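You operate a simulated robot arm through the tools that you are given. There is no shell and no other tool. Be economical: measure what you need, move in short steps, check, and stop when the job is done.

The job below is to be done with a simulated two-armed robot. You get a single attempt, and the scene is never put back.

TASK
Take the folded green masks and leave it on the white slip. Open the bottom blue drawer, take the purple-label bag and leave it inside floor, then shut the drawer. Press the right zero button two times. Take the purple sample box on the red cabinet top and put it away on the long grey table top. Push the fourth red cabinet drawer from the top shut. Put one of the mask wads from the red cabinet top on top of the white covers canister. Lift the yellow bin lid open. Any order will do.

The check looks at the end state, three seconds after you hand in, the way a careful person would. Anything else that was tipped, shoved, dropped, spilled or broken makes it a failure. A push-on lid holds only when it is set on centred and level and pressed home; a screw cap is set on level and turned clockwise until tight.

THE ROBOT
Two 6-joint arms with two-finger grippers on one trunk, on a base that drives. Base frame: it is fixed to the floor where the robot stands at the start and does not move with it; the origin is under the middle of the robot, x ahead of it, y to its left, z up; the surface under the hand at the start is at about z = 84. Readings come in cm, degrees, newtons and seconds.
The left shoulder is at the start at [7, 14.8, 145.2], the right one opposite. With the tool pointing down near the work surface each hand reaches from about 34 to 62 cm from the robot's upright axis, wherever it stands, measured 20 degrees to its own side. Places, roughly: bottom blue drawer [50, 150, 50]; bottom blue drawer floor [50, 150, 40]; covers canister [-175, 700, 100]; folded green masks (11x5x2 cm) [50, -10, 90]; fourth red cabinet drawer [-160, 660, 30]; long grey table top [70, 210, 80]; mask wad (6x5x4 cm) [-140, 680, 100]; mask wad (7x5x4 cm) [-170, 700, 100]; purple sample box [-150, 675, 100]; purple-label bag [50, 50, 75]; right zero button [50, 150, 90]; white slip [100, -75, 75]; yellow bin lid [60, 690, 50]. Payload 2.45 kg a hand.
The tool frame of a hand sits at the grasp point between the pads (the TCP): z along the fingers, y along the line on which they close. The tips reach 3 cm beyond it. Largest opening 10.6 cm; the body of the gripper starts 7.9 cm behind the TCP.
Orientation is told as [roll, pitch, yaw] about the base's x, y, z axes, in that order, counted from this pose: with the fingers straight down and closing along the base's y, the tool's x points along the base's -x, its y along +y and its z along -z.

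THE INTERFACE
- The arms move only by the tool play_rows. It takes "left_motion", "right_motion" or both (then of equal length, played together; a hand with none holds still); each is a list of rows, each a list of 7 numbers: the closure, from 0 (fully open) to 1 (shut), then the shift along the tool's x, y, z in cm, then the turn, a rotation vector about the tool's x, y, z in degrees. In form: [[fingers, x, y, z, ax, ay, az], ...]. A call has 1 to 10 rows; each row shifts and turns the commanded pose from where the row before left it, along the tool's axes as they then stand. A row lasts 0.2 s, in which the tool goes at most 5 cm and 8.6 degrees; a call with a longer step from one row to the next is refused whole, and so is a gripper value outside its range. A pose out of reach is approached as far as the arm can. The call stops where the force on the tool passes 40 N (or 10 N more than at its start, if that is more) or the arm is blocked; 0.2 s more then pass. The fingers move at their own pace (about 7.2 cm/s each) and stop on an object; they squeeze with about 43 N. The grip force told is the motor's: it shows also when the fingers shut on nothing. Time passes only in rows, and 0.2 s behind the last, so rows that do not move let the fingers close. The reply holds the time, the measured pose of the TCP, the force on the tool along the base axes, the opening and the grip force, in the units named above and with some noise, with the torque about the TCP (base axes, N m) and any sound that the robot's microphone picked up.
- Cameras (640 x 400 px; columns grow to the right, rows downward): "scene" is now at [11.94, 1.21, 165.39]; the picture's right is [0.16, -0.99, 0.00], its down [-0.81, -0.14, -0.57] and it looks along [0.56, 0.09, -0.82] (base axes); focal length 254 px, centre (320, 200). "left" rides on the left gripper at [7.6, 0.2, -10.6] in its tool frame; the picture's right is [-0.02, 1.00, 0.00], its down [-0.78, -0.02, -0.62] and it looks along [-0.62, -0.01, 0.78] (tool axes); focal length 247 px, centre (320, 200). "right" rides on the right gripper at [7.6, -0.2, -10.6] in its tool frame; the picture's right is [0.02, 1.00, 0.00], its down [-0.78, 0.02, -0.62] and it looks along [-0.62, 0.01, 0.78] (tool axes); focal length 247 px, centre (320, 200). There is no depth. A picture from a camera that has moved, and an enlarged one, comes with that camera's place and axes in the base frame and with its lens.
- grab_frame(camera): a new picture of that camera. No time passes.
- raise_lower(by): slides the trunk up (or, below 0, down) by that many cm; the arms and the scene camera ride with it, the base frame stays. It gives what a move gives, with no picture.
- steer(legs): drives the robot by 1 to 6 legs, each [ahead, left, turn to the left] in cm, cm and degrees, along the robot's own axes; the way and the turn of a leg run together, so that a leg with both is an arc; at most 150 cm and 180 degrees a leg. The arms and the cameras ride along, it lands a little off, and it stops where it bumps. It gives what a move gives.
- pan_tilt(pan, tilt): turns the head with the scene camera to pan (to the left, within 86 degrees either way) and tilt (down, from -29 to 69), counted from straight ahead of the robot. It gives what a move gives.
- zoom(camera, box): a new picture of the part [left, top, right, bottom] of that camera's present view, enlarged. No time passes.
- sign_off(): hands the job in; it is judged then, once.

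Go step by step. Nothing tells you exact positions but the pictures and the camera data: compare them with the known pose of the tool, close in by small moves and look again before you grip or let go. The budget is 196 turns and 184 pictures, counting those below and the enlarged ones. Unless the task says otherwise, let go and move clear before handing in, and close with one line.

The tools are called by a JSON object that holds its "api" and its "payload". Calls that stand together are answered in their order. play_rows: Moves the arms, as the interface text tells. Its arguments: {"type":"object","properties":{"left_motion":{"type":"array","items":{"type":"array","items":{"type":"number"}}},"right_motion":{"type":"array","items":{"type":"array","items":{"type":"number"}}}},"required":[]} The other tools are called the same way: raise_lower (by) slides the trunk up or down; steer (legs) drives the base; pan_tilt (pan, tilt) turns the head that bears the scene camera; grab_frame (camera) takes a picture; zoom (camera, box) takes an enlarged picture of a part of a camera's view; sign_off () hands the job in.

At the start:

```text
time_s: 0.0
left_ee_pos: [34.6, 37.31, 106.64]
left_tcp_rot: [-0.1, 0.2, 0.0]
left_contact_force: [0.3, 0.1, 0.3]
left_moment: [-0.01, 0.04, 0.01]
left_width: 10.58
left_gripper_force: 0.0
right_ee_pos: [60.37, -3.03, 103.08]
right_tcp_rot: [0.0, 0.0, -0.1]
right_contact_force: [0.0, -0.5, 0.6]
right_moment: [-0.01, 0.03, 0.01]
right_width: 10.61
right_gripper_force: 0.1
trunk travel left (down, up): [-92.5, 1.5]
robot x, y, heading: [-0.05, 0.18, 0.2]
head pan, tilt: [9.5, 55.6]
```

scene: 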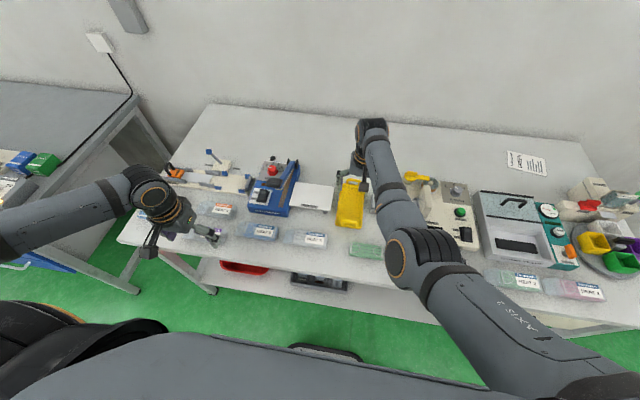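
right: 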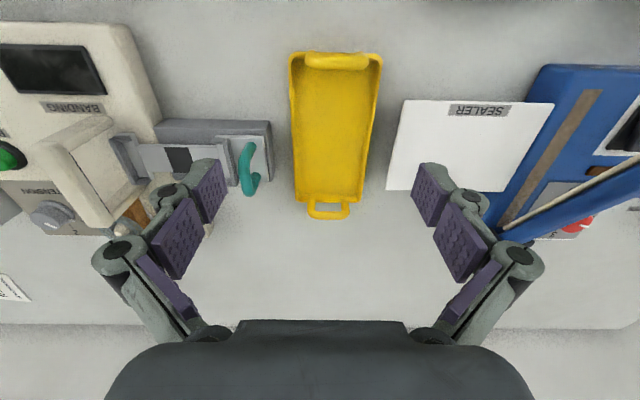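
left: 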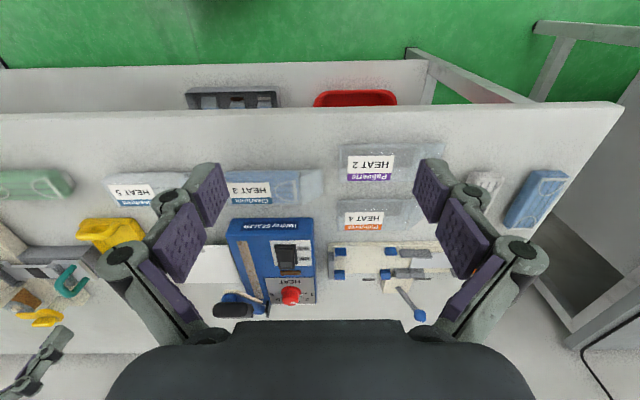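

I see the bench with the folded green masks near [49,-9] and the white slip near [101,-76]. I'll take closer looks before moving.

{"api": "zoom", "payload": {"camera": "scene", "box": [320, 120, 640, 320]}}

{"api": "zoom", "payload": {"camera": "scene", "box": [100, 120, 420, 320]}}

{"api": "pan_tilt", "payload": {"pan": -60, "tilt": 40}}

{"api": "grab_frame", "payload": {"camera": "scene"}}

{"api": "pan_tilt", "payload": {"pan": 60, "tilt": 40}}

{"api": "grab_frame", "payload": {"camera": "scene"}}

```text
2.00 times, centred on (480, 220) of scene
camera zoom: at [11.94, 1.21, 165.39], right [0.16, -0.99, 0.0], down [-0.81, -0.14, -0.57], along [0.56, 0.09, -0.82], focal length 509 px, centre (0, 160)
```

zoom: 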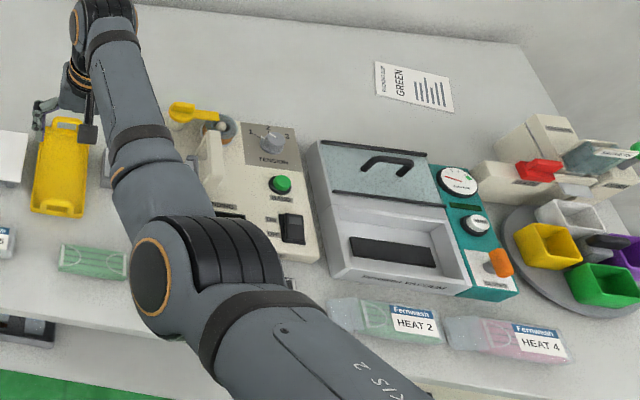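

```text
2.00 times, centred on (260, 220) of scene
camera zoom: at [11.94, 1.21, 165.39], right [0.16, -0.99, 0.0], down [-0.81, -0.14, -0.57], along [0.56, 0.09, -0.82], focal length 509 px, centre (440, 160)
```

zoom: 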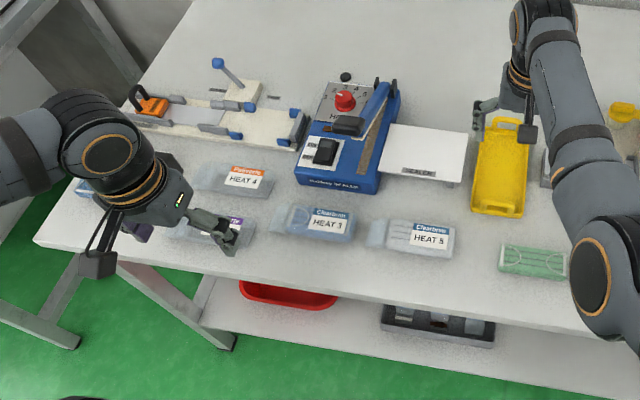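

```text
time_s: 1.4
left_ee_pos: [34.56, 37.41, 106.66]
left_tcp_rot: [-0.1, 0.1, 0.0]
left_contact_force: [-0.5, 0.5, 0.8]
left_moment: [0.01, 0.0, -0.01]
left_width: 10.58
left_gripper_force: 0.1
right_ee_pos: [60.19, -3.1, 103.11]
right_tcp_rot: [0.0, -0.1, -0.1]
right_contact_force: [0.4, -0.4, -0.2]
right_moment: [0.02, 0.01, 0.05]
right_width: 10.59
right_gripper_force: 0.0
trunk travel left (down, up): [-92.5, 1.5]
robot x, y, heading: [0.12, -0.16, -0.1]
head pan, tilt: [-60.0, 40.0]
```

```text
178 pictures are left
camera scene: at [9.14, -7.32, 167.53], right [-0.87, -0.5, 0.0], down [-0.32, 0.56, -0.77], along [0.38, -0.66, -0.64], focal length 254 px, centre (320, 200)
```

scene: 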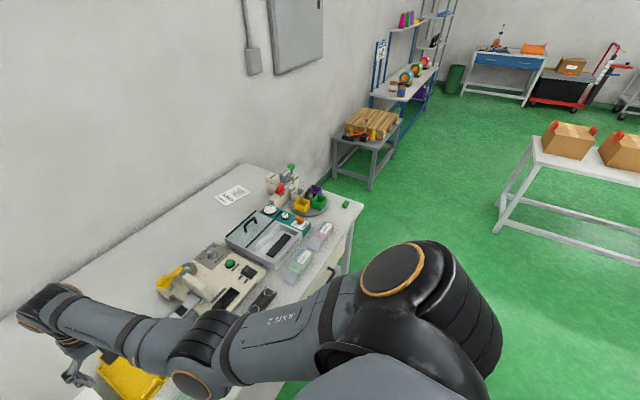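

```text
time_s: 3.4
left_ee_pos: [34.6, 37.35, 106.7]
left_tcp_rot: [-0.1, 0.2, 0.0]
left_contact_force: [-1.2, -0.7, -0.2]
left_moment: [-0.01, -0.02, -0.01]
left_width: 10.62
left_gripper_force: 0.0
right_ee_pos: [60.3, -3.0, 103.17]
right_tcp_rot: [-0.1, -0.1, 0.1]
right_contact_force: [-0.5, 0.2, -0.2]
right_moment: [0.03, -0.03, -0.02]
right_width: 10.59
right_gripper_force: 0.0
trunk travel left (down, up): [-92.5, 1.5]
robot x, y, heading: [-0.31, 0.13, -0.2]
head pan, tilt: [60.0, 40.0]
```

```text
177 pictures are left
camera scene: at [9.14, 7.4, 167.53], right [0.87, -0.5, 0.0], down [-0.32, -0.56, -0.77], along [0.38, 0.66, -0.64], focal length 254 px, centre (320, 200)
```

scene: 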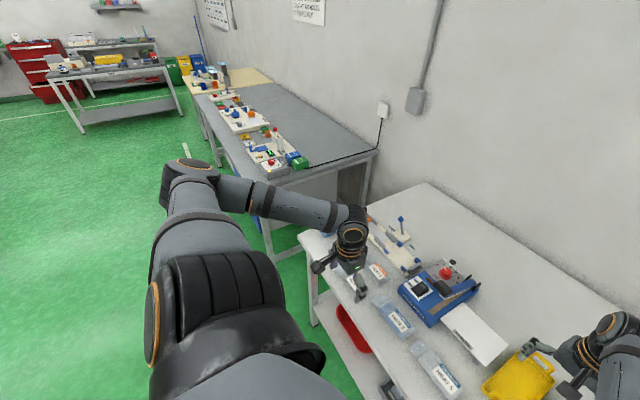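

Table spans about x 38–116, y −100…60; the right end is free to drive to. I'll turn the right hand so it closes along x and bring it above the masks.

{"api": "play_rows", "payload": {"right_motion": [[0, 2, 0, 0, 0, 0, 8.5], [0, 0, 0, 0, 0, 0, 8.5], [0, 0, 0, 0, 0, 0, 8.5], [0, 0, 0, 0, 0, 0, 8.5], [0, 0, 0, 0, 0, 0, 8.5], [0, 0, 0, 0, 0, 0, 8.5], [0, 0, 0, 0, 0, 0, 8.5], [0, 0, 0, 0, 0, 0, 8.5], [0, 0, 0, 0, 0, 0, 8.5], [0, 0, 0, 0, 0, 0, 8.5]]}}

{"api": "pan_tilt", "payload": {"pan": 0, "tilt": 60}}

{"api": "grab_frame", "payload": {"camera": "right"}}

{"api": "grab_frame", "payload": {"camera": "scene"}}

```text
time_s: 5.6
left_ee_pos: [34.55, 37.46, 106.62]
left_tcp_rot: [-0.1, 0.1, 0.0]
left_contact_force: [-0.3, -0.5, -0.4]
left_moment: [0.01, -0.01, 0.02]
left_width: 10.62
left_gripper_force: 0.2
right_ee_pos: [58.97, -5.28, 103.25]
right_tcp_rot: [0.6, -1.6, -86.4]
right_contact_force: [-0.7, -0.4, 0.3]
right_moment: [0.02, 0.01, -0.01]
right_width: 10.6
right_gripper_force: 0.0
trunk travel left (down, up): [-92.5, 1.5]
robot x, y, heading: [-0.03, 0.12, 0.0]
head pan, tilt: [60.0, 40.0]
```

```text
time_s: 6.9
left_ee_pos: [34.53, 37.37, 106.73]
left_tcp_rot: [-0.1, 0.2, 0.0]
left_contact_force: [0.5, -0.3, 0.6]
left_moment: [0.0, -0.01, 0.0]
left_width: 10.6
left_gripper_force: 0.2
right_ee_pos: [58.98, -5.46, 103.02]
right_tcp_rot: [0.3, -1.6, -86.3]
right_contact_force: [0.2, 0.3, 0.4]
right_moment: [0.0, 0.0, -0.01]
right_width: 10.61
right_gripper_force: 0.0
trunk travel left (down, up): [-92.5, 1.5]
robot x, y, heading: [-0.12, -0.3, -0.0]
head pan, tilt: [0.0, 60.0]
```

```text
176 pictures are left
camera right: at [58.2, 2.55, 113.61], right [1.0, 0.09, 0.01], down [0.06, -0.76, 0.64], along [0.06, -0.64, -0.77], focal length 247 px, centre (320, 200)
```

right: 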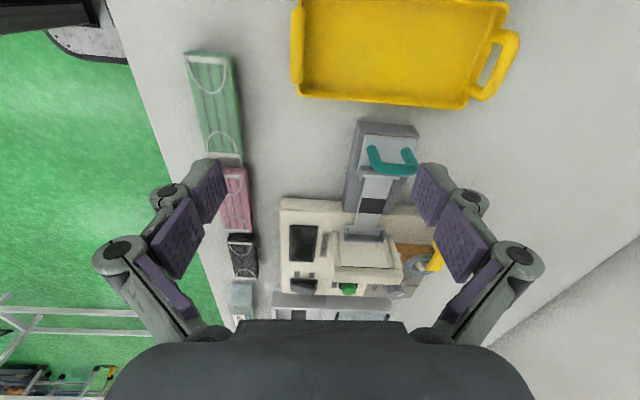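

```text
175 pictures are left
camera scene: at [11.55, 0.05, 164.86], right [0.0, -1.0, 0.0], down [-0.87, 0.0, -0.5], along [0.5, 0.0, -0.87], focal length 254 px, centre (320, 200)
```

scene: 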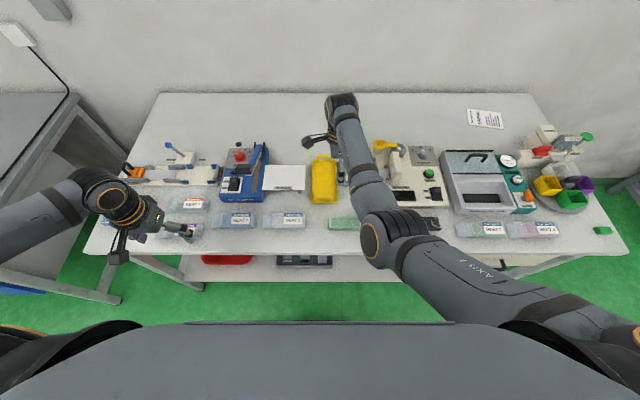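

Green masks are centred near [48,-9,85], long side along y. I'll move above them and partly down.

{"api": "play_rows", "payload": {"right_motion": [[0, 0, 0, 0, 0, 0, 3.6], [0, -1.2, -3.7, 0, 0, 0, 0], [0, -1.2, -3.7, 0, 0, 0, 0], [0, -1.1, -3.6, 0, 0, 0, 0], [0, 0, 0, 4, 0, 0, 0], [0, 0, 0, 4, 0, 0, 0], [0, 0, 0, 2, 0, 0, 0]]}}

{"api": "grab_frame", "payload": {"camera": "right"}}

```text
time_s: 7.7
left_ee_pos: [34.4, 37.07, 106.87]
left_tcp_rot: [0.1, 0.1, -0.2]
left_contact_force: [0.4, -1.2, -0.3]
left_moment: [0.04, -0.01, 0.02]
left_width: 10.61
left_gripper_force: 0.0
right_ee_pos: [55.07, -15.56, 103.44]
right_tcp_rot: [2.8, -8.6, -92.9]
right_contact_force: [-0.2, 0.1, -0.3]
right_moment: [0.0, -0.01, -0.01]
right_width: 10.6
right_gripper_force: 0.2
right hand out of reach, approached as far as the arm can: row 3
trunk travel left (down, up): [-92.5, 1.5]
robot x, y, heading: [0.02, -0.01, -0.1]
head pan, tilt: [0.0, 60.0]
stopped in row 3 (right hand): the arm was blocked; the commanded pose is now the measured one
```

```text
174 pictures are left
camera right: at [54.77, -6.33, 113.04], right [1.0, -0.02, 0.05], down [-0.05, -0.68, 0.73], along [0.02, -0.73, -0.68], focal length 247 px, centre (320, 200)
```

right: 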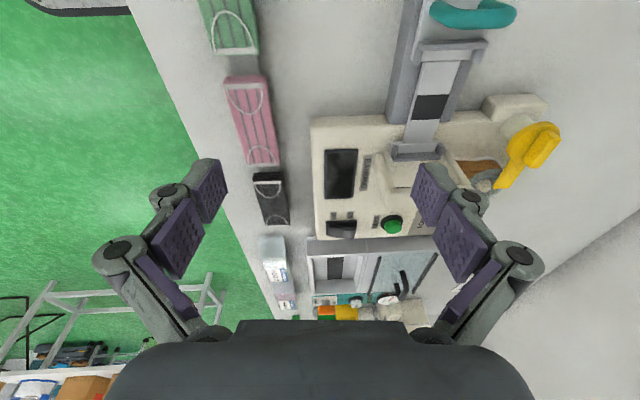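

The wrist hit a joint limit on that side; I'll unwind and turn the other way instead.

{"api": "play_rows", "payload": {"right_motion": [[0, 0, 0, 0, 6, -2, -4], [0, 0, 0, 0, 2.6, -0.8, -8], [0, 0, 0, 0, 0, 0, -8.5], [0, 0, 0, 0, 0, 0, -8.5], [0, 0, 0, 0, 0, 0, -8.5], [0, 0, 0, 0, 0, 0, -8.5], [0, 0, 0, 0, 0, 0, -8.5], [0, 0, 0, 0, 0, 0, -8.5], [0, 0, 0, 0, 0, 0, -8.5], [0, 0, 0, 0, 0, 0, -8.5]]}}

{"api": "play_rows", "payload": {"right_motion": [[0, 0, 0, 0, 0, 0, -8.5], [0, 0, 0, 0, 0, 0, -8.5], [0, 0, 0, 0, 0, 0, -8.5], [0, 0, 0, 0, 0, 0, -8.5], [0, 0, 0, 0, 0, 0, -8.5], [0, 0, 0, 0, 0, 0, -8.5], [0, 0, 0, 0, 0, 0, -8.5], [0, 0, 0, 0, 0, 0, -8.5], [0, 0, 0, 0, 0, 0, -8.5], [0, 0, 0, 0, 0, 0, -8.5]]}}

```text
time_s: 9.9
left_ee_pos: [34.6, 37.43, 106.58]
left_tcp_rot: [-0.1, 0.1, -0.1]
left_contact_force: [0.5, 0.6, -0.1]
left_moment: [-0.01, 0.0, 0.0]
left_width: 10.62
left_gripper_force: 0.0
right_ee_pos: [55.15, -15.09, 103.48]
right_tcp_rot: [-12.8, 3.4, -13.6]
right_contact_force: [-0.5, -0.1, -0.5]
right_moment: [0.05, 0.02, -0.02]
right_width: 10.62
right_gripper_force: 0.1
trunk travel left (down, up): [-92.5, 1.5]
robot x, y, heading: [0.18, -0.03, 0.1]
head pan, tilt: [0.0, 60.0]
```

```text
time_s: 12.1
left_ee_pos: [34.62, 37.35, 106.74]
left_tcp_rot: [-0.1, 0.2, 0.1]
left_contact_force: [0.3, 0.2, 0.1]
left_moment: [0.0, -0.05, -0.04]
left_width: 10.62
left_gripper_force: 0.1
right_ee_pos: [55.23, -15.2, 103.48]
right_tcp_rot: [2.4, 12.9, 72.2]
right_contact_force: [0.4, -0.1, -0.7]
right_moment: [0.02, 0.0, -0.03]
right_width: 10.63
right_gripper_force: 0.1
trunk travel left (down, up): [-92.5, 1.5]
robot x, y, heading: [0.16, 0.11, 0.3]
head pan, tilt: [0.0, 60.0]
```

{"api": "play_rows", "payload": {"right_motion": [[0, 0, 0, 0, 2.4, -6.5, 0], [0, 0, 0, 0, 0, -6.4, 0], [0, 0, 0, 0, 0, 0, -8.5], [0, 0, 0, 0, 0, 0, -8.5], [0, -3, 3.6, 0, 0, 0, 0], [0, -3.1, 3.6, 0, 0, 0, 0]]}}

{"api": "grab_frame", "payload": {"camera": "right"}}

```text
time_s: 13.6
left_ee_pos: [34.74, 37.18, 106.65]
left_tcp_rot: [0.0, 0.1, -0.1]
left_contact_force: [-0.1, -0.1, -0.4]
left_moment: [0.03, 0.05, -0.02]
left_width: 10.61
left_gripper_force: 0.1
right_ee_pos: [54.87, -18.66, 109.16]
right_tcp_rot: [-9.8, 9.5, 84.8]
right_contact_force: [0.6, 0.2, 0.1]
right_moment: [0.01, 0.01, 0.01]
right_width: 10.62
right_gripper_force: 0.1
trunk travel left (down, up): [-92.5, 1.5]
robot x, y, heading: [0.14, -0.03, 0.0]
head pan, tilt: [0.0, 60.0]
stopped in row 6 (right hand): the arm was blocked; the commanded pose is now the measured one
```

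```text
173 pictures are left
camera right: at [52.71, -24.25, 121.01], right [-0.99, 0.04, -0.16], down [-0.04, 0.88, 0.47], along [0.16, 0.47, -0.87], focal length 247 px, centre (320, 200)
```

right: 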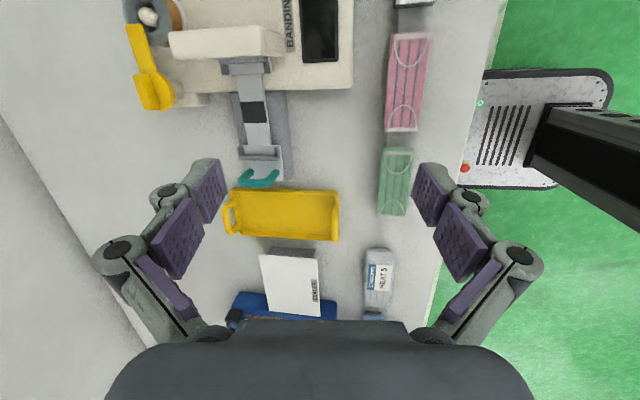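

The wrist can't reach ±90° yaw at this arm azimuth. I'll unwind, drive left ~25 cm so the arm points to the right, then finish the yaw.

{"api": "play_rows", "payload": {"right_motion": [[0, 0, 0, 0, -5, 0, 7], [0, 0, 0, 0, -5, 0, 7], [0, 0, 0, 0, 0, -4.7, 7], [0, 0, 0, 0, 0, -4.7, 7], [0, 0, 0, 0, 0, 0, 8.5], [0, 0, 0, 0, 0, 0, 8.5], [0, 0, 0, 0, 0, 0, 8.5], [0, 0, 0, 0, 0, 0, 8.5], [0, 0, 0, 0, 0, 0, 8.5], [0, 0, 0, 0, 0, 0, 8.5]]}}

{"api": "play_rows", "payload": {"right_motion": [[0, 0, 0, 0, 0, 0, 8.5], [0, 0, 0, 0, 0, 0, 8.5], [0, 0, 0, 0, 0, 0, 8.5], [0, 0, 0, 0, 0, 0, 8.5], [0, 0, 0, 0, 0, 0, 8.5], [0, 0, 0, 0, 0, 0, 8.5], [0, 0, 0, 0, 0, 0, 8.5]]}}

{"api": "steer", "payload": {"legs": [[0, 25, 0]]}}

```text
time_s: 15.8
left_ee_pos: [34.54, 37.33, 106.72]
left_tcp_rot: [-0.1, 0.0, -0.1]
left_contact_force: [-0.3, 0.3, -1.0]
left_moment: [-0.02, -0.01, -0.03]
left_width: 10.62
left_gripper_force: 0.1
right_ee_pos: [54.77, -18.38, 109.34]
right_tcp_rot: [0.1, -3.2, 5.9]
right_contact_force: [0.2, -0.7, -0.5]
right_moment: [0.01, -0.05, 0.0]
right_width: 10.61
right_gripper_force: 0.0
trunk travel left (down, up): [-92.5, 1.5]
robot x, y, heading: [0.1, 0.27, 0.1]
head pan, tilt: [0.0, 60.0]
```

```text
time_s: 17.4
left_ee_pos: [34.53, 37.36, 106.59]
left_tcp_rot: [-0.1, 0.2, -0.1]
left_contact_force: [0.5, -0.2, -0.4]
left_moment: [-0.01, 0.0, 0.0]
left_width: 10.61
left_gripper_force: 0.0
right_ee_pos: [54.75, -18.22, 109.21]
right_tcp_rot: [2.8, -1.4, -53.7]
right_contact_force: [-0.3, 0.2, 0.6]
right_moment: [-0.01, -0.01, 0.01]
right_width: 10.59
right_gripper_force: 0.2
trunk travel left (down, up): [-92.5, 1.5]
robot x, y, heading: [0.1, 0.12, 0.0]
head pan, tilt: [0.0, 60.0]
```

```text
time_s: 19.2
left_ee_pos: [34.54, 62.28, 106.7]
left_tcp_rot: [0.1, 0.1, 0.0]
left_contact_force: [-0.2, -1.2, 0.1]
left_moment: [0.02, 0.02, -0.04]
left_width: 10.59
left_gripper_force: 0.0
right_ee_pos: [54.78, 6.74, 109.31]
right_tcp_rot: [2.8, -1.4, -53.3]
right_contact_force: [-0.4, 0.6, -0.1]
right_moment: [0.04, -0.02, -0.03]
right_width: 10.6
right_gripper_force: 0.0
trunk travel left (down, up): [-92.5, 1.5]
robot x, y, heading: [0.18, 24.96, 0.2]
head pan, tilt: [0.0, 60.0]
```

{"api": "play_rows", "payload": {"right_motion": [[0, -2.15, -3.7, 0, 2.8, 0, 0], [0, -2.15, -3.7, 0, 0, 1.4, 0], [0, -2.15, -3.7, 0, 0, 0, 0], [0, -2.15, -3.7, 0, 0, 0, 0], [0, 0, 0, 0, 0, 0, 7.3], [0, 0, 0, 0, 0, 0, 7.3], [0, 0, 0, 0, 0, 0, 7.3], [0, 0, 0, 0, 0, 0, 7.3], [0, 0, 0, 0, 0, 0, 7.3]]}}

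{"api": "grab_frame", "payload": {"camera": "right"}}

```text
time_s: 21.2
left_ee_pos: [34.52, 62.68, 106.65]
left_tcp_rot: [-0.1, 0.1, 0.1]
left_contact_force: [-0.3, 0.7, 0.8]
left_moment: [0.01, -0.01, -0.02]
left_width: 10.59
left_gripper_force: 0.0
right_ee_pos: [48.39, -8.98, 108.64]
right_tcp_rot: [0.0, -0.1, -90.1]
right_contact_force: [0.6, 0.6, 0.8]
right_moment: [0.01, 0.0, -0.02]
right_width: 10.59
right_gripper_force: 0.1
right hand out of reach, approached as far as the arm can: row 2
trunk travel left (down, up): [-92.5, 1.5]
robot x, y, heading: [-0.13, 25.19, 0.5]
head pan, tilt: [0.0, 60.0]
```

```text
172 pictures are left
camera right: at [48.17, -1.16, 119.43], right [1.0, 0.02, 0.0], down [0.02, -0.78, 0.62], along [0.01, -0.62, -0.78], focal length 247 px, centre (320, 200)
```

right: 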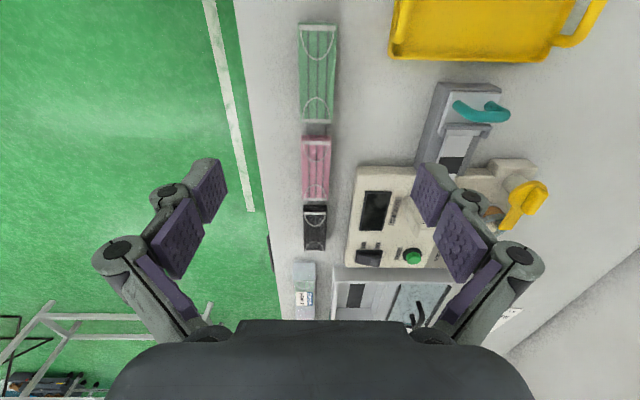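

{"api": "play_rows", "payload": {"right_motion": [[0, 0.6, -0.4, 4, 0, 0, 0], [0, 0, 0, 4, 0, 0, 0], [0, 0, 0, 4, 0, 0, 0], [0, 0, 0, 4, 0, 0, 0], [0, 0, 0, 2, 0, 0, 0]]}}

{"api": "grab_frame", "payload": {"camera": "right"}}

```text
time_s: 22.4
left_ee_pos: [34.7, 62.53, 106.67]
left_tcp_rot: [-0.1, 0.1, 0.0]
left_contact_force: [-0.9, -0.7, 0.6]
left_moment: [-0.01, 0.0, 0.01]
left_width: 10.56
left_gripper_force: 0.2
right_ee_pos: [48.01, -8.19, 90.68]
right_tcp_rot: [0.1, -0.1, -89.9]
right_contact_force: [-0.5, 0.5, -0.3]
right_moment: [0.02, -0.02, 0.01]
right_width: 10.62
right_gripper_force: 0.1
trunk travel left (down, up): [-92.5, 1.5]
robot x, y, heading: [-0.15, 25.03, 0.0]
head pan, tilt: [0.0, 60.0]
```

```text
171 pictures are left
camera right: at [47.79, -0.58, 101.4], right [1.0, 0.02, 0.0], down [0.02, -0.78, 0.62], along [0.02, -0.62, -0.78], focal length 247 px, centre (320, 200)
```

right: 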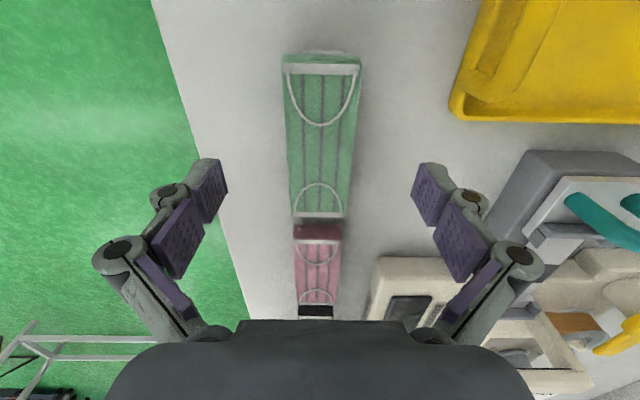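

{"api": "play_rows", "payload": {"right_motion": [[0, -0.5, 0, 1.6, 0, 0, 0], [0, 0, 0, 1.5, 0, 0, 0], [1, 0, 0, 0, 0, 0, 0], [1, 0, 0, 0, 0, 0, 0], [1, 0, 0, 0, 0, 0, 0]]}}

{"api": "grab_frame", "payload": {"camera": "right"}}

```text
time_s: 23.6
left_ee_pos: [34.5, 62.56, 106.66]
left_tcp_rot: [0.0, 0.0, -0.1]
left_contact_force: [-0.2, 0.0, 0.8]
left_moment: [0.01, 0.03, -0.01]
left_width: 10.6
left_gripper_force: 0.0
right_ee_pos: [48.05, -8.95, 87.58]
right_tcp_rot: [0.0, -0.2, -89.9]
right_contact_force: [-0.3, -0.9, 0.3]
right_moment: [0.03, 0.03, 0.02]
right_width: 4.19
right_gripper_force: 38.9
trunk travel left (down, up): [-92.5, 1.5]
robot x, y, heading: [-0.1, 24.99, 0.1]
head pan, tilt: [0.0, 60.0]
```

```text
170 pictures are left
camera right: at [47.83, -1.12, 98.38], right [1.0, 0.02, 0.0], down [0.02, -0.78, 0.62], along [0.02, -0.62, -0.78], focal length 247 px, centre (320, 200)
```

right: 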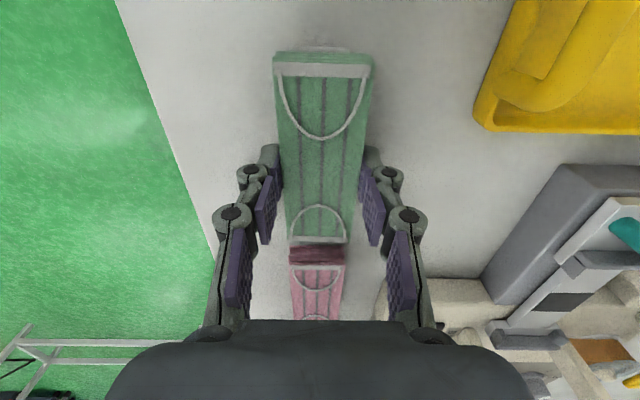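

Masks are gripped (4.2 cm). I'll lift, then drive around the right end of the table to face +y toward the slip.

{"api": "play_rows", "payload": {"right_motion": [[1, 0, 0, -4, 0, 0, 0], [1, 0, 0, -5, 0, 0, 0], [1, 0, 0, -5, 0, 0, 0], [1, 0, 0, -5, 0, 0, 0], [1, 0, 0, -5, 0, 0, 0], [1, 0, 0, -5, 0, 0, 0]]}}

{"api": "steer", "payload": {"legs": [[-40, 0, 0], [0, -150, 0], [0, -27, 0], [0, 0, 90]]}}

{"api": "pan_tilt", "payload": {"pan": -30, "tilt": 40}}

{"api": "grab_frame", "payload": {"camera": "scene"}}

```text
time_s: 25.0
left_ee_pos: [34.45, 62.38, 106.82]
left_tcp_rot: [0.0, 0.0, 0.0]
left_contact_force: [-0.1, 0.0, -0.4]
left_moment: [-0.01, 0.0, 0.01]
left_width: 10.61
left_gripper_force: 0.1
right_ee_pos: [46.37, -11.74, 113.43]
right_tcp_rot: [0.6, 0.3, -90.1]
right_contact_force: [-0.6, 0.1, -0.5]
right_moment: [0.05, -0.04, -0.02]
right_width: 4.21
right_gripper_force: 42.9
right hand out of reach, approached as far as the arm can: row 5, 6
trunk travel left (down, up): [-92.5, 1.5]
robot x, y, heading: [-0.22, 25.22, 0.2]
head pan, tilt: [0.0, 60.0]
```

```text
time_s: 39.9
left_ee_pos: [-74.7, -118.63, 106.7]
left_tcp_rot: [0.0, 0.0, 88.6]
left_contact_force: [1.0, -0.3, 0.1]
left_moment: [0.0, -0.01, 0.01]
left_width: 10.59
left_gripper_force: 0.0
right_ee_pos: [-0.36, -108.5, 113.47]
right_tcp_rot: [0.7, 0.1, -1.3]
right_contact_force: [-0.1, 0.6, -0.7]
right_moment: [0.04, 0.03, 0.0]
right_width: 4.22
right_gripper_force: 42.9
trunk travel left (down, up): [-92.5, 1.5]
robot x, y, heading: [-38.04, -154.1, 88.5]
head pan, tilt: [0.0, 60.0]
```

```text
time_s: 40.8
left_ee_pos: [-74.67, -118.57, 106.66]
left_tcp_rot: [-0.2, 0.1, 88.7]
left_contact_force: [0.0, -0.3, 0.3]
left_moment: [-0.05, -0.01, -0.01]
left_width: 10.6
left_gripper_force: 0.1
right_ee_pos: [-0.35, -108.45, 113.48]
right_tcp_rot: [0.7, 0.2, -1.3]
right_contact_force: [-0.3, 0.6, 0.0]
right_moment: [-0.01, 0.01, 0.03]
right_width: 4.2
right_gripper_force: 42.9
trunk travel left (down, up): [-92.5, 1.5]
robot x, y, heading: [-37.66, -154.08, 88.8]
head pan, tilt: [-30.0, 40.0]
```

```text
169 pictures are left
camera scene: at [-33.83, -141.75, 167.53], right [0.85, -0.52, 0.0], down [-0.33, -0.55, -0.77], along [0.4, 0.65, -0.64], focal length 254 px, centre (320, 200)
```

scene: 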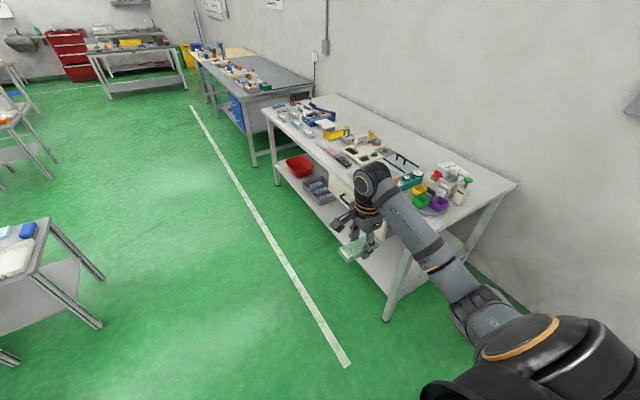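

{"api": "steer", "payload": {"legs": [[0, -121, 1.2]]}}

{"api": "pan_tilt", "payload": {"pan": -15, "tilt": 50}}

{"api": "grab_frame", "payload": {"camera": "scene"}}

```text
time_s: 46.3
left_ee_pos: [37.83, -121.26, 106.14]
left_tcp_rot: [-1.3, 0.0, 90.0]
left_contact_force: [-0.5, -0.2, -0.1]
left_moment: [-0.01, 0.0, 0.03]
left_width: 10.59
left_gripper_force: 0.0
right_ee_pos: [110.98, -109.24, 114.0]
right_tcp_rot: [0.7, 0.2, 0.5]
right_contact_force: [-0.4, -0.5, -1.1]
right_moment: [0.01, 0.01, 0.01]
right_width: 4.2
right_gripper_force: 43.0
trunk travel left (down, up): [-92.5, 1.5]
robot x, y, heading: [77.03, -155.4, 90.2]
head pan, tilt: [-30.0, 40.0]
stopped in leg 1: the robot was blocked; the commanded pose is now the measured one
```

```text
time_s: 47.1
left_ee_pos: [37.86, -121.12, 105.86]
left_tcp_rot: [-1.2, 0.0, 90.1]
left_contact_force: [0.4, -0.4, -0.2]
left_moment: [0.01, -0.02, 0.01]
left_width: 10.6
left_gripper_force: 0.0
right_ee_pos: [110.98, -109.28, 113.71]
right_tcp_rot: [0.6, 0.0, 0.5]
right_contact_force: [-0.4, -0.1, -0.1]
right_moment: [-0.02, 0.01, 0.01]
right_width: 4.16
right_gripper_force: 43.3
trunk travel left (down, up): [-92.5, 1.5]
robot x, y, heading: [77.25, -155.93, 89.8]
head pan, tilt: [-15.0, 50.0]
```

```text
168 pictures are left
camera scene: at [75.85, -143.23, 166.14], right [0.97, -0.26, 0.02], down [-0.18, -0.74, -0.65], along [0.18, 0.62, -0.76], focal length 254 px, centre (320, 200)
```

scene: 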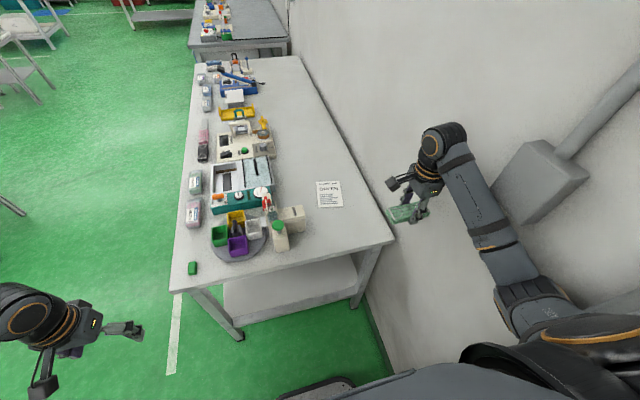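

The elbow likely touched the right wall; I'll back off left a bit, then close in on the table end.

{"api": "steer", "payload": {"legs": [[0, 6, 0], [26, 0, 0]]}}

{"api": "grab_frame", "payload": {"camera": "scene"}}

```text
time_s: 49.6
left_ee_pos: [33.73, -94.91, 106.74]
left_tcp_rot: [0.0, 0.0, 90.1]
left_contact_force: [0.0, 0.3, 0.3]
left_moment: [0.03, 0.01, -0.02]
left_width: 10.62
left_gripper_force: 0.1
right_ee_pos: [107.1, -82.98, 113.15]
right_tcp_rot: [0.6, 1.1, 0.4]
right_contact_force: [-1.2, -0.5, -0.9]
right_moment: [0.01, -0.02, -0.01]
right_width: 4.19
right_gripper_force: 43.2
trunk travel left (down, up): [-92.5, 1.5]
robot x, y, heading: [70.95, -128.94, 90.4]
head pan, tilt: [-15.0, 50.0]
```

```text
167 pictures are left
camera scene: at [72.97, -117.12, 166.14], right [0.97, -0.26, 0.0], down [-0.2, -0.74, -0.64], along [0.17, 0.62, -0.77], focal length 254 px, centre (320, 200)
```

scene: 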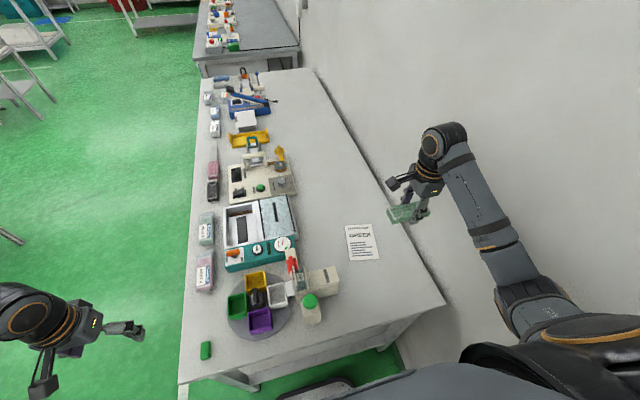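

Slip is centred near [100.7,-74.2], long axis about 75° from x. I'll rotate the masks to align.

{"api": "play_rows", "payload": {"right_motion": [[1, 0, 0, 0, 0, 0, -8.4], [1, 0, 0, 0, 0, 0, -8.4], [1, 0, 0, 0, 0, 0, -8.4], [1, 0, 0, 0, 0, 0, -8.4], [1, 0, 0, 0, 0, 0, -8.4], [1, 0, 0, 0, 0, 0, -8.4], [1, 0, 0, 0, 0, 0, -8.4], [1, 0, 0, 0, 0, 0, -8.4], [1, 0, 0, 0, 0, 0, -8.4]]}}

{"api": "grab_frame", "payload": {"camera": "right"}}

```text
time_s: 51.6
left_ee_pos: [33.67, -94.7, 106.74]
left_tcp_rot: [-0.1, 0.2, 90.0]
left_contact_force: [-0.6, 0.0, 0.8]
left_moment: [-0.04, -0.01, 0.02]
left_width: 10.61
left_gripper_force: 0.1
right_ee_pos: [107.17, -82.85, 113.1]
right_tcp_rot: [1.1, -0.3, 76.2]
right_contact_force: [-0.4, -0.6, -0.1]
right_moment: [-0.04, -0.01, 0.03]
right_width: 4.18
right_gripper_force: 43.1
trunk travel left (down, up): [-92.5, 1.5]
robot x, y, heading: [71.08, -129.28, 90.1]
head pan, tilt: [-15.0, 50.0]
```

```text
166 pictures are left
camera right: at [105.66, -90.39, 123.8], right [-0.98, 0.22, 0.02], down [0.18, 0.76, 0.62], along [0.12, 0.61, -0.78], focal length 247 px, centre (320, 200)
```

right: 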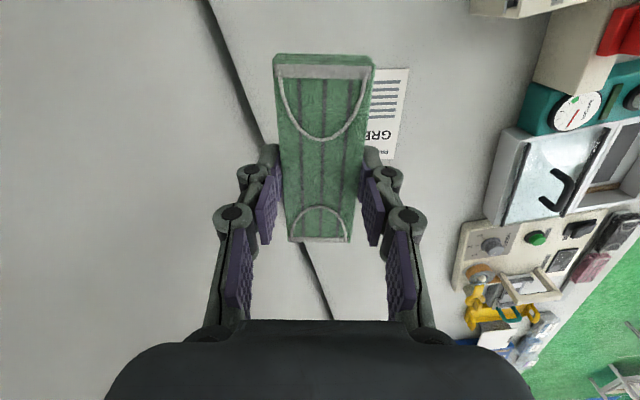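

{"api": "play_rows", "payload": {"right_motion": [[1, -2.4, 2.9, 0, 0, 0, 0], [1, -2.4, 2.9, 0, 0, 0, 0], [1, -2.34, 2.85, 0, 0, 0, 0], [1, 0, 0, 0, 0, 0, -4.3], [1, 0, 0, 4, 0, 0, 0], [1, 0, 0, 4, 0, 0, 0], [1, 0, 0, 4, 0, 0, 0], [1, 0, 0, 4, 0, 0, 0]]}}

{"api": "grab_frame", "payload": {"camera": "right"}}

{"api": "grab_frame", "payload": {"camera": "scene"}}

```text
time_s: 53.4
left_ee_pos: [33.78, -94.76, 106.66]
left_tcp_rot: [0.0, 0.1, 90.0]
left_contact_force: [0.5, 1.2, 0.3]
left_moment: [-0.03, -0.02, 0.01]
left_width: 10.58
left_gripper_force: 0.0
right_ee_pos: [100.99, -73.52, 95.55]
right_tcp_rot: [1.1, -0.3, 80.3]
right_contact_force: [0.2, 0.4, -1.0]
right_moment: [0.04, 0.02, 0.02]
right_width: 4.19
right_gripper_force: 42.9
right hand out of reach, approached as far as the arm can: row 1, 2
trunk travel left (down, up): [-92.5, 1.5]
robot x, y, heading: [70.83, -129.08, 90.1]
head pan, tilt: [-15.0, 50.0]
```

```text
165 pictures are left
camera right: at [100.07, -81.09, 106.15], right [-0.99, 0.15, 0.02], down [0.13, 0.77, 0.63], along [0.08, 0.62, -0.78], focal length 247 px, centre (320, 200)
```

right: 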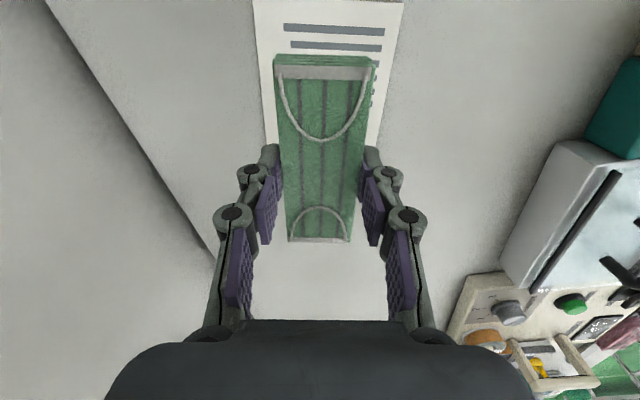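

```text
164 pictures are left
camera scene: at [72.99, -116.74, 166.11], right [0.97, -0.26, 0.0], down [-0.2, -0.74, -0.64], along [0.17, 0.62, -0.77], focal length 254 px, centre (320, 200)
```

scene: 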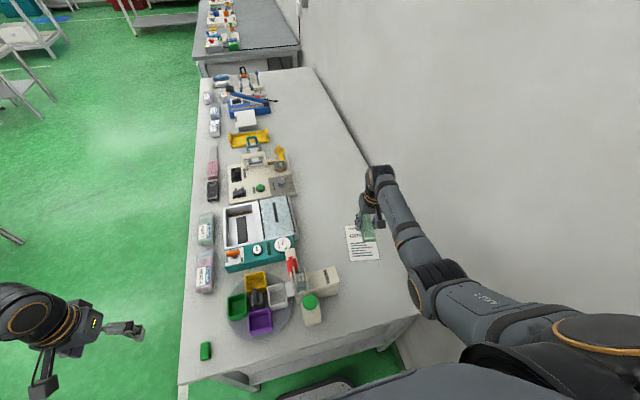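

{"api": "play_rows", "payload": {"right_motion": [[1, 0, 0.3, 4, 0, 0, 0], [1, 0, 0, 3, 0, 0, 0], [1, 0, 0, 0.8, 0, 0, 0]]}}

{"api": "grab_frame", "payload": {"camera": "right"}}

```text
time_s: 54.2
left_ee_pos: [33.68, -94.83, 106.69]
left_tcp_rot: [0.0, 0.1, 90.1]
left_contact_force: [-0.3, 0.9, -1.2]
left_moment: [0.0, 0.02, -0.02]
left_width: 10.61
left_gripper_force: 0.0
right_ee_pos: [100.59, -73.4, 87.76]
right_tcp_rot: [1.2, -0.3, 80.2]
right_contact_force: [0.0, 0.3, 0.2]
right_moment: [0.0, 0.01, 0.01]
right_width: 4.19
right_gripper_force: 42.8
trunk travel left (down, up): [-92.5, 1.5]
robot x, y, heading: [71.11, -129.21, 89.8]
head pan, tilt: [-15.0, 50.0]
```

```text
163 pictures are left
camera right: at [99.69, -81.03, 98.54], right [-0.99, 0.15, 0.02], down [0.13, 0.77, 0.63], along [0.08, 0.62, -0.78], focal length 247 px, centre (320, 200)
```

right: 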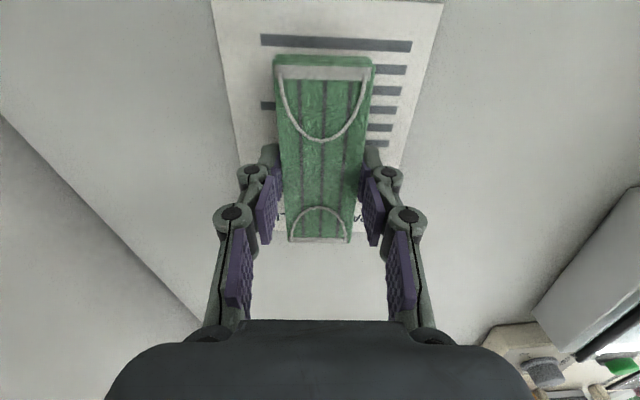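

{"api": "play_rows", "payload": {"right_motion": [[1, 0.8, 0, 0, 0, 0, 0], [1, 0, 0, 0.2, 0, 0, 0], [0.3, 0, 0, 0, 0, 0, 0], [0, 0, 0, 0, 0, 0, 0], [0, 0, 0, -4, 0, 0, 0], [0, 0, 0, -4, 0, 0, 0], [0, 0, 0, -5, 0, 0, 0], [0, 0, 0, -5, 0, 0, 0], [0, 0, 0, -5, 0, 0, 0]]}}

{"api": "grab_frame", "payload": {"camera": "right"}}

```text
time_s: 56.2
left_ee_pos: [33.66, -94.84, 106.61]
left_tcp_rot: [-0.1, 0.1, 90.0]
left_contact_force: [0.0, -0.2, -0.3]
left_moment: [-0.05, 0.01, 0.01]
left_width: 10.6
left_gripper_force: 0.0
right_ee_pos: [101.0, -74.23, 110.62]
right_tcp_rot: [1.3, -0.2, 80.3]
right_contact_force: [-0.2, -0.6, 0.6]
right_moment: [0.01, -0.02, -0.02]
right_width: 10.6
right_gripper_force: 0.0
trunk travel left (down, up): [-92.5, 1.5]
robot x, y, heading: [70.99, -128.99, 90.1]
head pan, tilt: [-15.0, 50.0]
```

```text
162 pictures are left
camera right: at [100.05, -81.84, 121.3], right [-0.99, 0.15, 0.02], down [0.13, 0.77, 0.63], along [0.08, 0.62, -0.78], focal length 247 px, centre (320, 200)
```

right: 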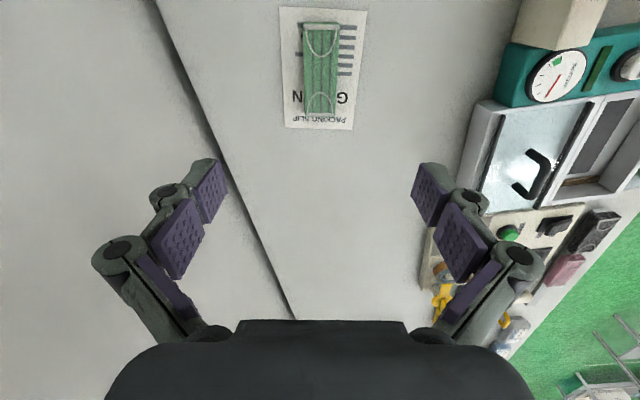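

Masks are on the slip. Now I'll drive back around to the front of the table near the purple-label bag.

{"api": "steer", "payload": {"legs": [[-28, 0, 0], [0, 112, 0], [0, 0, -90], [0, 150, 0], [0, 40, 0]]}}

{"api": "pan_tilt", "payload": {"pan": 25, "tilt": 40}}

{"api": "grab_frame", "payload": {"camera": "scene"}}

```text
time_s: 76.4
left_ee_pos: [-0.78, 69.07, 106.54]
left_tcp_rot: [0.0, 0.1, -1.2]
left_contact_force: [-0.9, -0.2, -0.4]
left_moment: [0.03, 0.02, -0.01]
left_width: 10.6
left_gripper_force: 0.0
right_ee_pos: [18.32, 1.47, 110.49]
right_tcp_rot: [1.2, -0.2, -11.0]
right_contact_force: [0.0, -1.4, -0.6]
right_moment: [0.05, 0.0, -0.01]
right_width: 10.6
right_gripper_force: 0.1
trunk travel left (down, up): [-92.5, 1.5]
robot x, y, heading: [-36.13, 32.49, -1.1]
head pan, tilt: [-15.0, 50.0]
```

```text
time_s: 77.5
left_ee_pos: [-0.7, 69.27, 106.66]
left_tcp_rot: [0.0, 0.1, -1.2]
left_contact_force: [-0.5, 0.4, 1.6]
left_moment: [0.01, -0.01, 0.0]
left_width: 10.58
left_gripper_force: 0.1
right_ee_pos: [18.34, 1.52, 110.49]
right_tcp_rot: [1.1, -0.3, -11.0]
right_contact_force: [0.2, 0.2, -0.5]
right_moment: [-0.02, 0.0, 0.01]
right_width: 10.6
right_gripper_force: 0.0
trunk travel left (down, up): [-92.5, 1.5]
robot x, y, heading: [-36.11, 32.78, -1.3]
head pan, tilt: [25.0, 40.0]
```

```text
161 pictures are left
camera scene: at [-23.44, 35.95, 167.53], right [0.4, -0.92, 0.0], down [-0.59, -0.26, -0.77], along [0.7, 0.31, -0.64], focal length 254 px, centre (320, 200)
```

scene: 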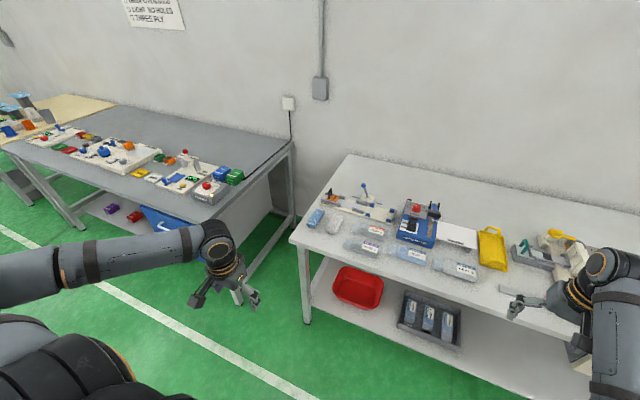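

{"api": "zoom", "payload": {"camera": "scene", "box": [280, 160, 520, 310]}}

{"api": "zoom", "payload": {"camera": "scene", "box": [10, 90, 300, 271]}}

```text
2.67 times, centred on (400, 235) of scene
camera zoom: at [-23.44, 35.95, 167.53], right [0.4, -0.92, 0.0], down [-0.59, -0.26, -0.77], along [0.7, 0.31, -0.64], focal length 679 px, centre (107, 107)
```

zoom: 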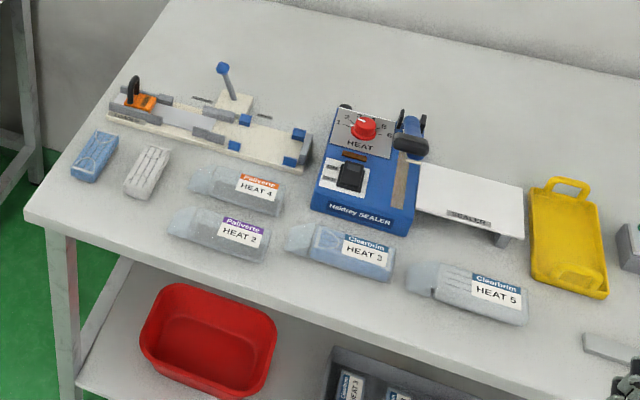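

```text
2.21 times, centred on (155, 180) of scene
camera zoom: at [-23.44, 35.95, 167.53], right [0.4, -0.92, 0.0], down [-0.59, -0.26, -0.77], along [0.7, 0.31, -0.64], focal length 562 px, centre (684, 243)
```

zoom: 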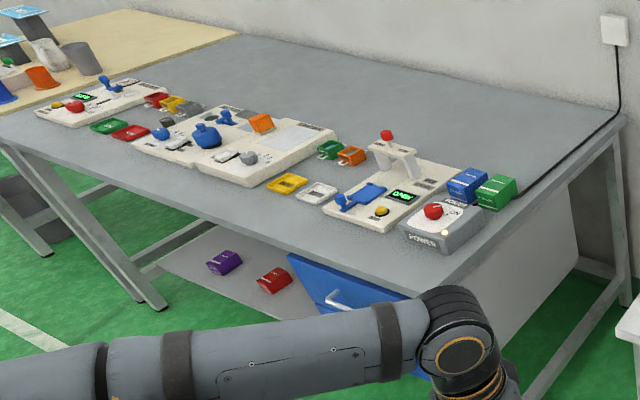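

Purple-label "HEAT 2" bag is at about [45,47], long side along y. I'll rotate the left hand to yaw +90 and drive to a spot where it reaches to its left.

{"api": "play_rows", "payload": {"left_motion": [[0, 0, 0, 0, 0, 0, -8.5], [0, 0, 0, 0, 0, 0, -8.5], [0, 0, 0, 0, 0, 0, -8.5], [0, 0, 0, 0, 0, 0, -8.5], [0, 0, 0, 0, 0, 0, -8.5], [0, 0, 0, 0, 0, 0, -8.5], [0, 0, 0, 0, 0, 0, -8.5], [0, 0, 0, 0, 0, 0, -8.5]]}}

{"api": "steer", "payload": {"legs": [[36, -20, 1.3]]}}

{"api": "pan_tilt", "payload": {"pan": 25, "tilt": 55}}

{"api": "grab_frame", "payload": {"camera": "left"}}

{"api": "grab_frame", "payload": {"camera": "scene"}}

```text
time_s: 79.3
left_ee_pos: [-0.67, 69.28, 106.75]
left_tcp_rot: [0.0, 0.1, 66.9]
left_contact_force: [-0.5, -0.1, 0.2]
left_moment: [0.04, -0.02, 0.0]
left_width: 10.62
left_gripper_force: 0.0
right_ee_pos: [18.38, 1.64, 110.54]
right_tcp_rot: [1.2, -0.2, -11.1]
right_contact_force: [-0.3, -0.3, 0.0]
right_moment: [0.0, 0.03, 0.0]
right_width: 10.59
right_gripper_force: 0.1
trunk travel left (down, up): [-92.5, 1.5]
robot x, y, heading: [-35.91, 32.49, -1.0]
head pan, tilt: [25.0, 40.0]
```

```text
time_s: 81.8
left_ee_pos: [34.75, 49.43, 106.75]
left_tcp_rot: [-0.1, 0.2, 67.4]
left_contact_force: [-0.6, 0.3, 0.3]
left_moment: [0.0, 0.0, 0.0]
left_width: 10.59
left_gripper_force: 0.0
right_ee_pos: [54.69, -18.19, 110.62]
right_tcp_rot: [1.2, -0.4, -10.4]
right_contact_force: [-0.3, 0.8, 0.3]
right_moment: [0.02, -0.02, 0.0]
right_width: 10.6
right_gripper_force: 0.1
trunk travel left (down, up): [-92.5, 1.5]
robot x, y, heading: [-0.15, 12.34, -0.3]
head pan, tilt: [25.0, 40.0]
```

```text
time_s: 82.6
left_ee_pos: [34.94, 49.24, 106.85]
left_tcp_rot: [0.2, 0.0, 67.4]
left_contact_force: [0.2, 0.0, 0.7]
left_moment: [-0.02, 0.01, -0.01]
left_width: 10.59
left_gripper_force: 0.0
right_ee_pos: [54.91, -18.33, 110.45]
right_tcp_rot: [1.3, -0.3, -10.4]
right_contact_force: [-0.1, -0.3, 0.8]
right_moment: [-0.02, 0.02, -0.02]
right_width: 10.61
right_gripper_force: 0.2
trunk travel left (down, up): [-92.5, 1.5]
robot x, y, heading: [0.12, 12.28, -0.6]
head pan, tilt: [25.0, 55.0]
```

```text
158 pictures are left
camera left: at [32.07, 42.28, 117.3], right [-0.91, 0.4, 0.0], down [0.32, 0.72, 0.62], along [0.25, 0.57, -0.78], focal length 247 px, centre (320, 200)
```

left: 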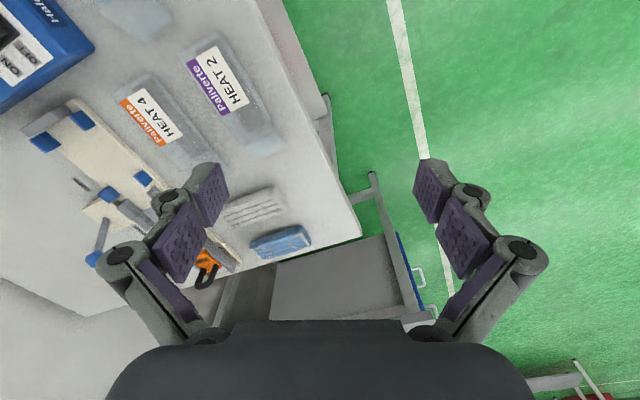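

```text
157 pictures are left
camera scene: at [11.52, 15.17, 165.47], right [0.41, -0.91, 0.0], down [-0.75, -0.34, -0.57], along [0.52, 0.24, -0.82], focal length 254 px, centre (320, 200)
```

scene: 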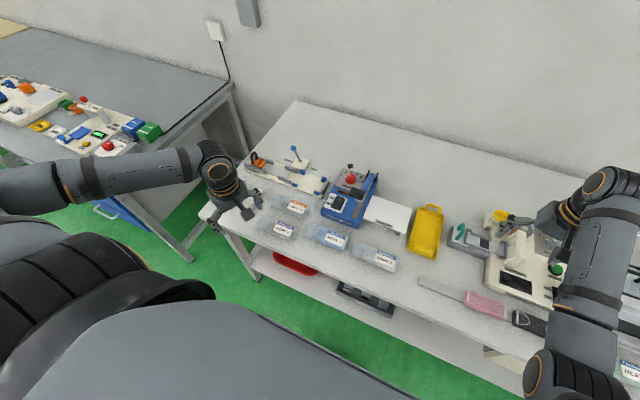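

{"api": "play_rows", "payload": {"left_motion": [[0, 0, 0, 0, 0, 0, -7.6], [0, 0, 0, 0, 0, 0, -7.6], [0, 0, 0, 0, 0, 0, -7.6], [0, 0.9, -3.4, 0, 0, 0, 0], [0, 0.9, -3.4, 0, 0, 0, 0], [0, 1, -3.3, 0, 0, 0, 0], [0, 0, 0, 4, 0, 0, 0], [0, 0, 0, 4, 0, 0, 0], [0, 0, 0, 4, 0, 0, 0], [0, 0, 0, 3, 0, 0, 0]]}}

{"api": "grab_frame", "payload": {"camera": "left"}}

```text
time_s: 84.8
left_ee_pos: [45.14, 46.42, 91.85]
left_tcp_rot: [0.1, 0.0, 90.1]
left_contact_force: [0.0, 0.2, -0.2]
left_moment: [-0.01, -0.01, -0.02]
left_width: 10.6
left_gripper_force: 0.1
right_ee_pos: [54.96, -18.25, 110.63]
right_tcp_rot: [1.2, -0.3, -10.4]
right_contact_force: [-0.1, -0.9, 0.7]
right_moment: [0.02, -0.03, -0.03]
right_width: 10.58
right_gripper_force: 0.0
trunk travel left (down, up): [-92.5, 1.5]
robot x, y, heading: [-0.1, 12.17, -0.5]
head pan, tilt: [25.0, 55.0]
```

```text
156 pictures are left
camera left: at [45.14, 38.92, 102.35], right [-1.0, 0.02, 0.0], down [0.02, 0.78, 0.62], along [0.01, 0.62, -0.78], focal length 247 px, centre (320, 200)
```

left: 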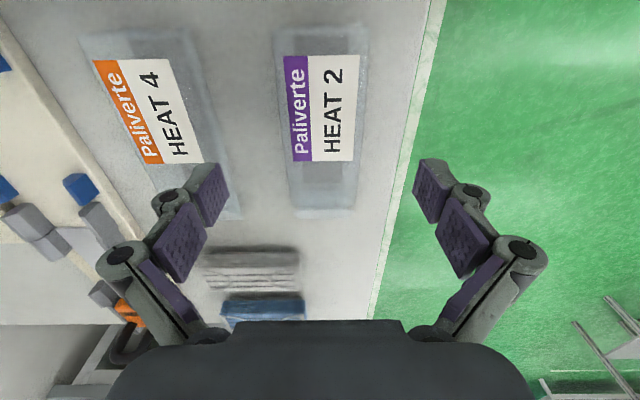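

{"api": "play_rows", "payload": {"left_motion": [[0, 0, 0, 2.3, 0, 0, 0], [0, 0, 0, 2, 0, 0, 0], [1, 0, 0, 0, 0, 0, 0], [1, 0, 0, 0, 0, 0, 0], [1, 0, 0, 0, 0, 0, 0], [1, 0, 0, 0, 0, 0, 0]]}}

{"api": "grab_frame", "payload": {"camera": "left"}}

```text
time_s: 86.2
left_ee_pos: [45.17, 46.46, 87.4]
left_tcp_rot: [0.0, 0.0, 90.1]
left_contact_force: [-0.3, 0.6, 1.1]
left_moment: [-0.07, 0.0, 0.02]
left_width: 5.46
left_gripper_force: 42.8
right_ee_pos: [54.82, -18.34, 110.55]
right_tcp_rot: [1.2, -0.4, -10.4]
right_contact_force: [1.1, -0.2, -0.5]
right_moment: [-0.02, 0.0, -0.01]
right_width: 10.59
right_gripper_force: 0.0
trunk travel left (down, up): [-92.5, 1.5]
robot x, y, heading: [-0.09, 12.56, -0.6]
head pan, tilt: [25.0, 55.0]
```

```text
155 pictures are left
camera left: at [45.06, 38.83, 98.02], right [-1.0, 0.02, 0.0], down [0.02, 0.78, 0.62], along [0.01, 0.62, -0.78], focal length 247 px, centre (320, 200)
```

left: 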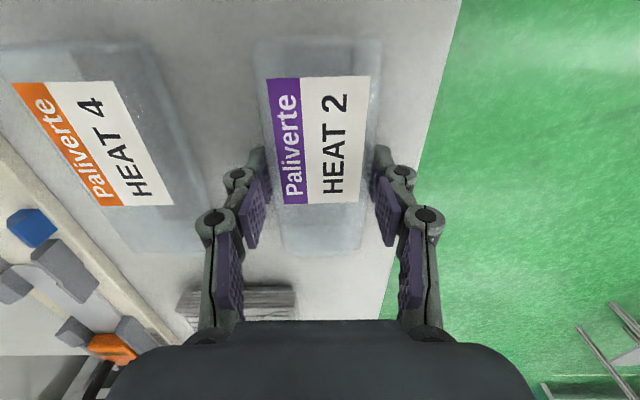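

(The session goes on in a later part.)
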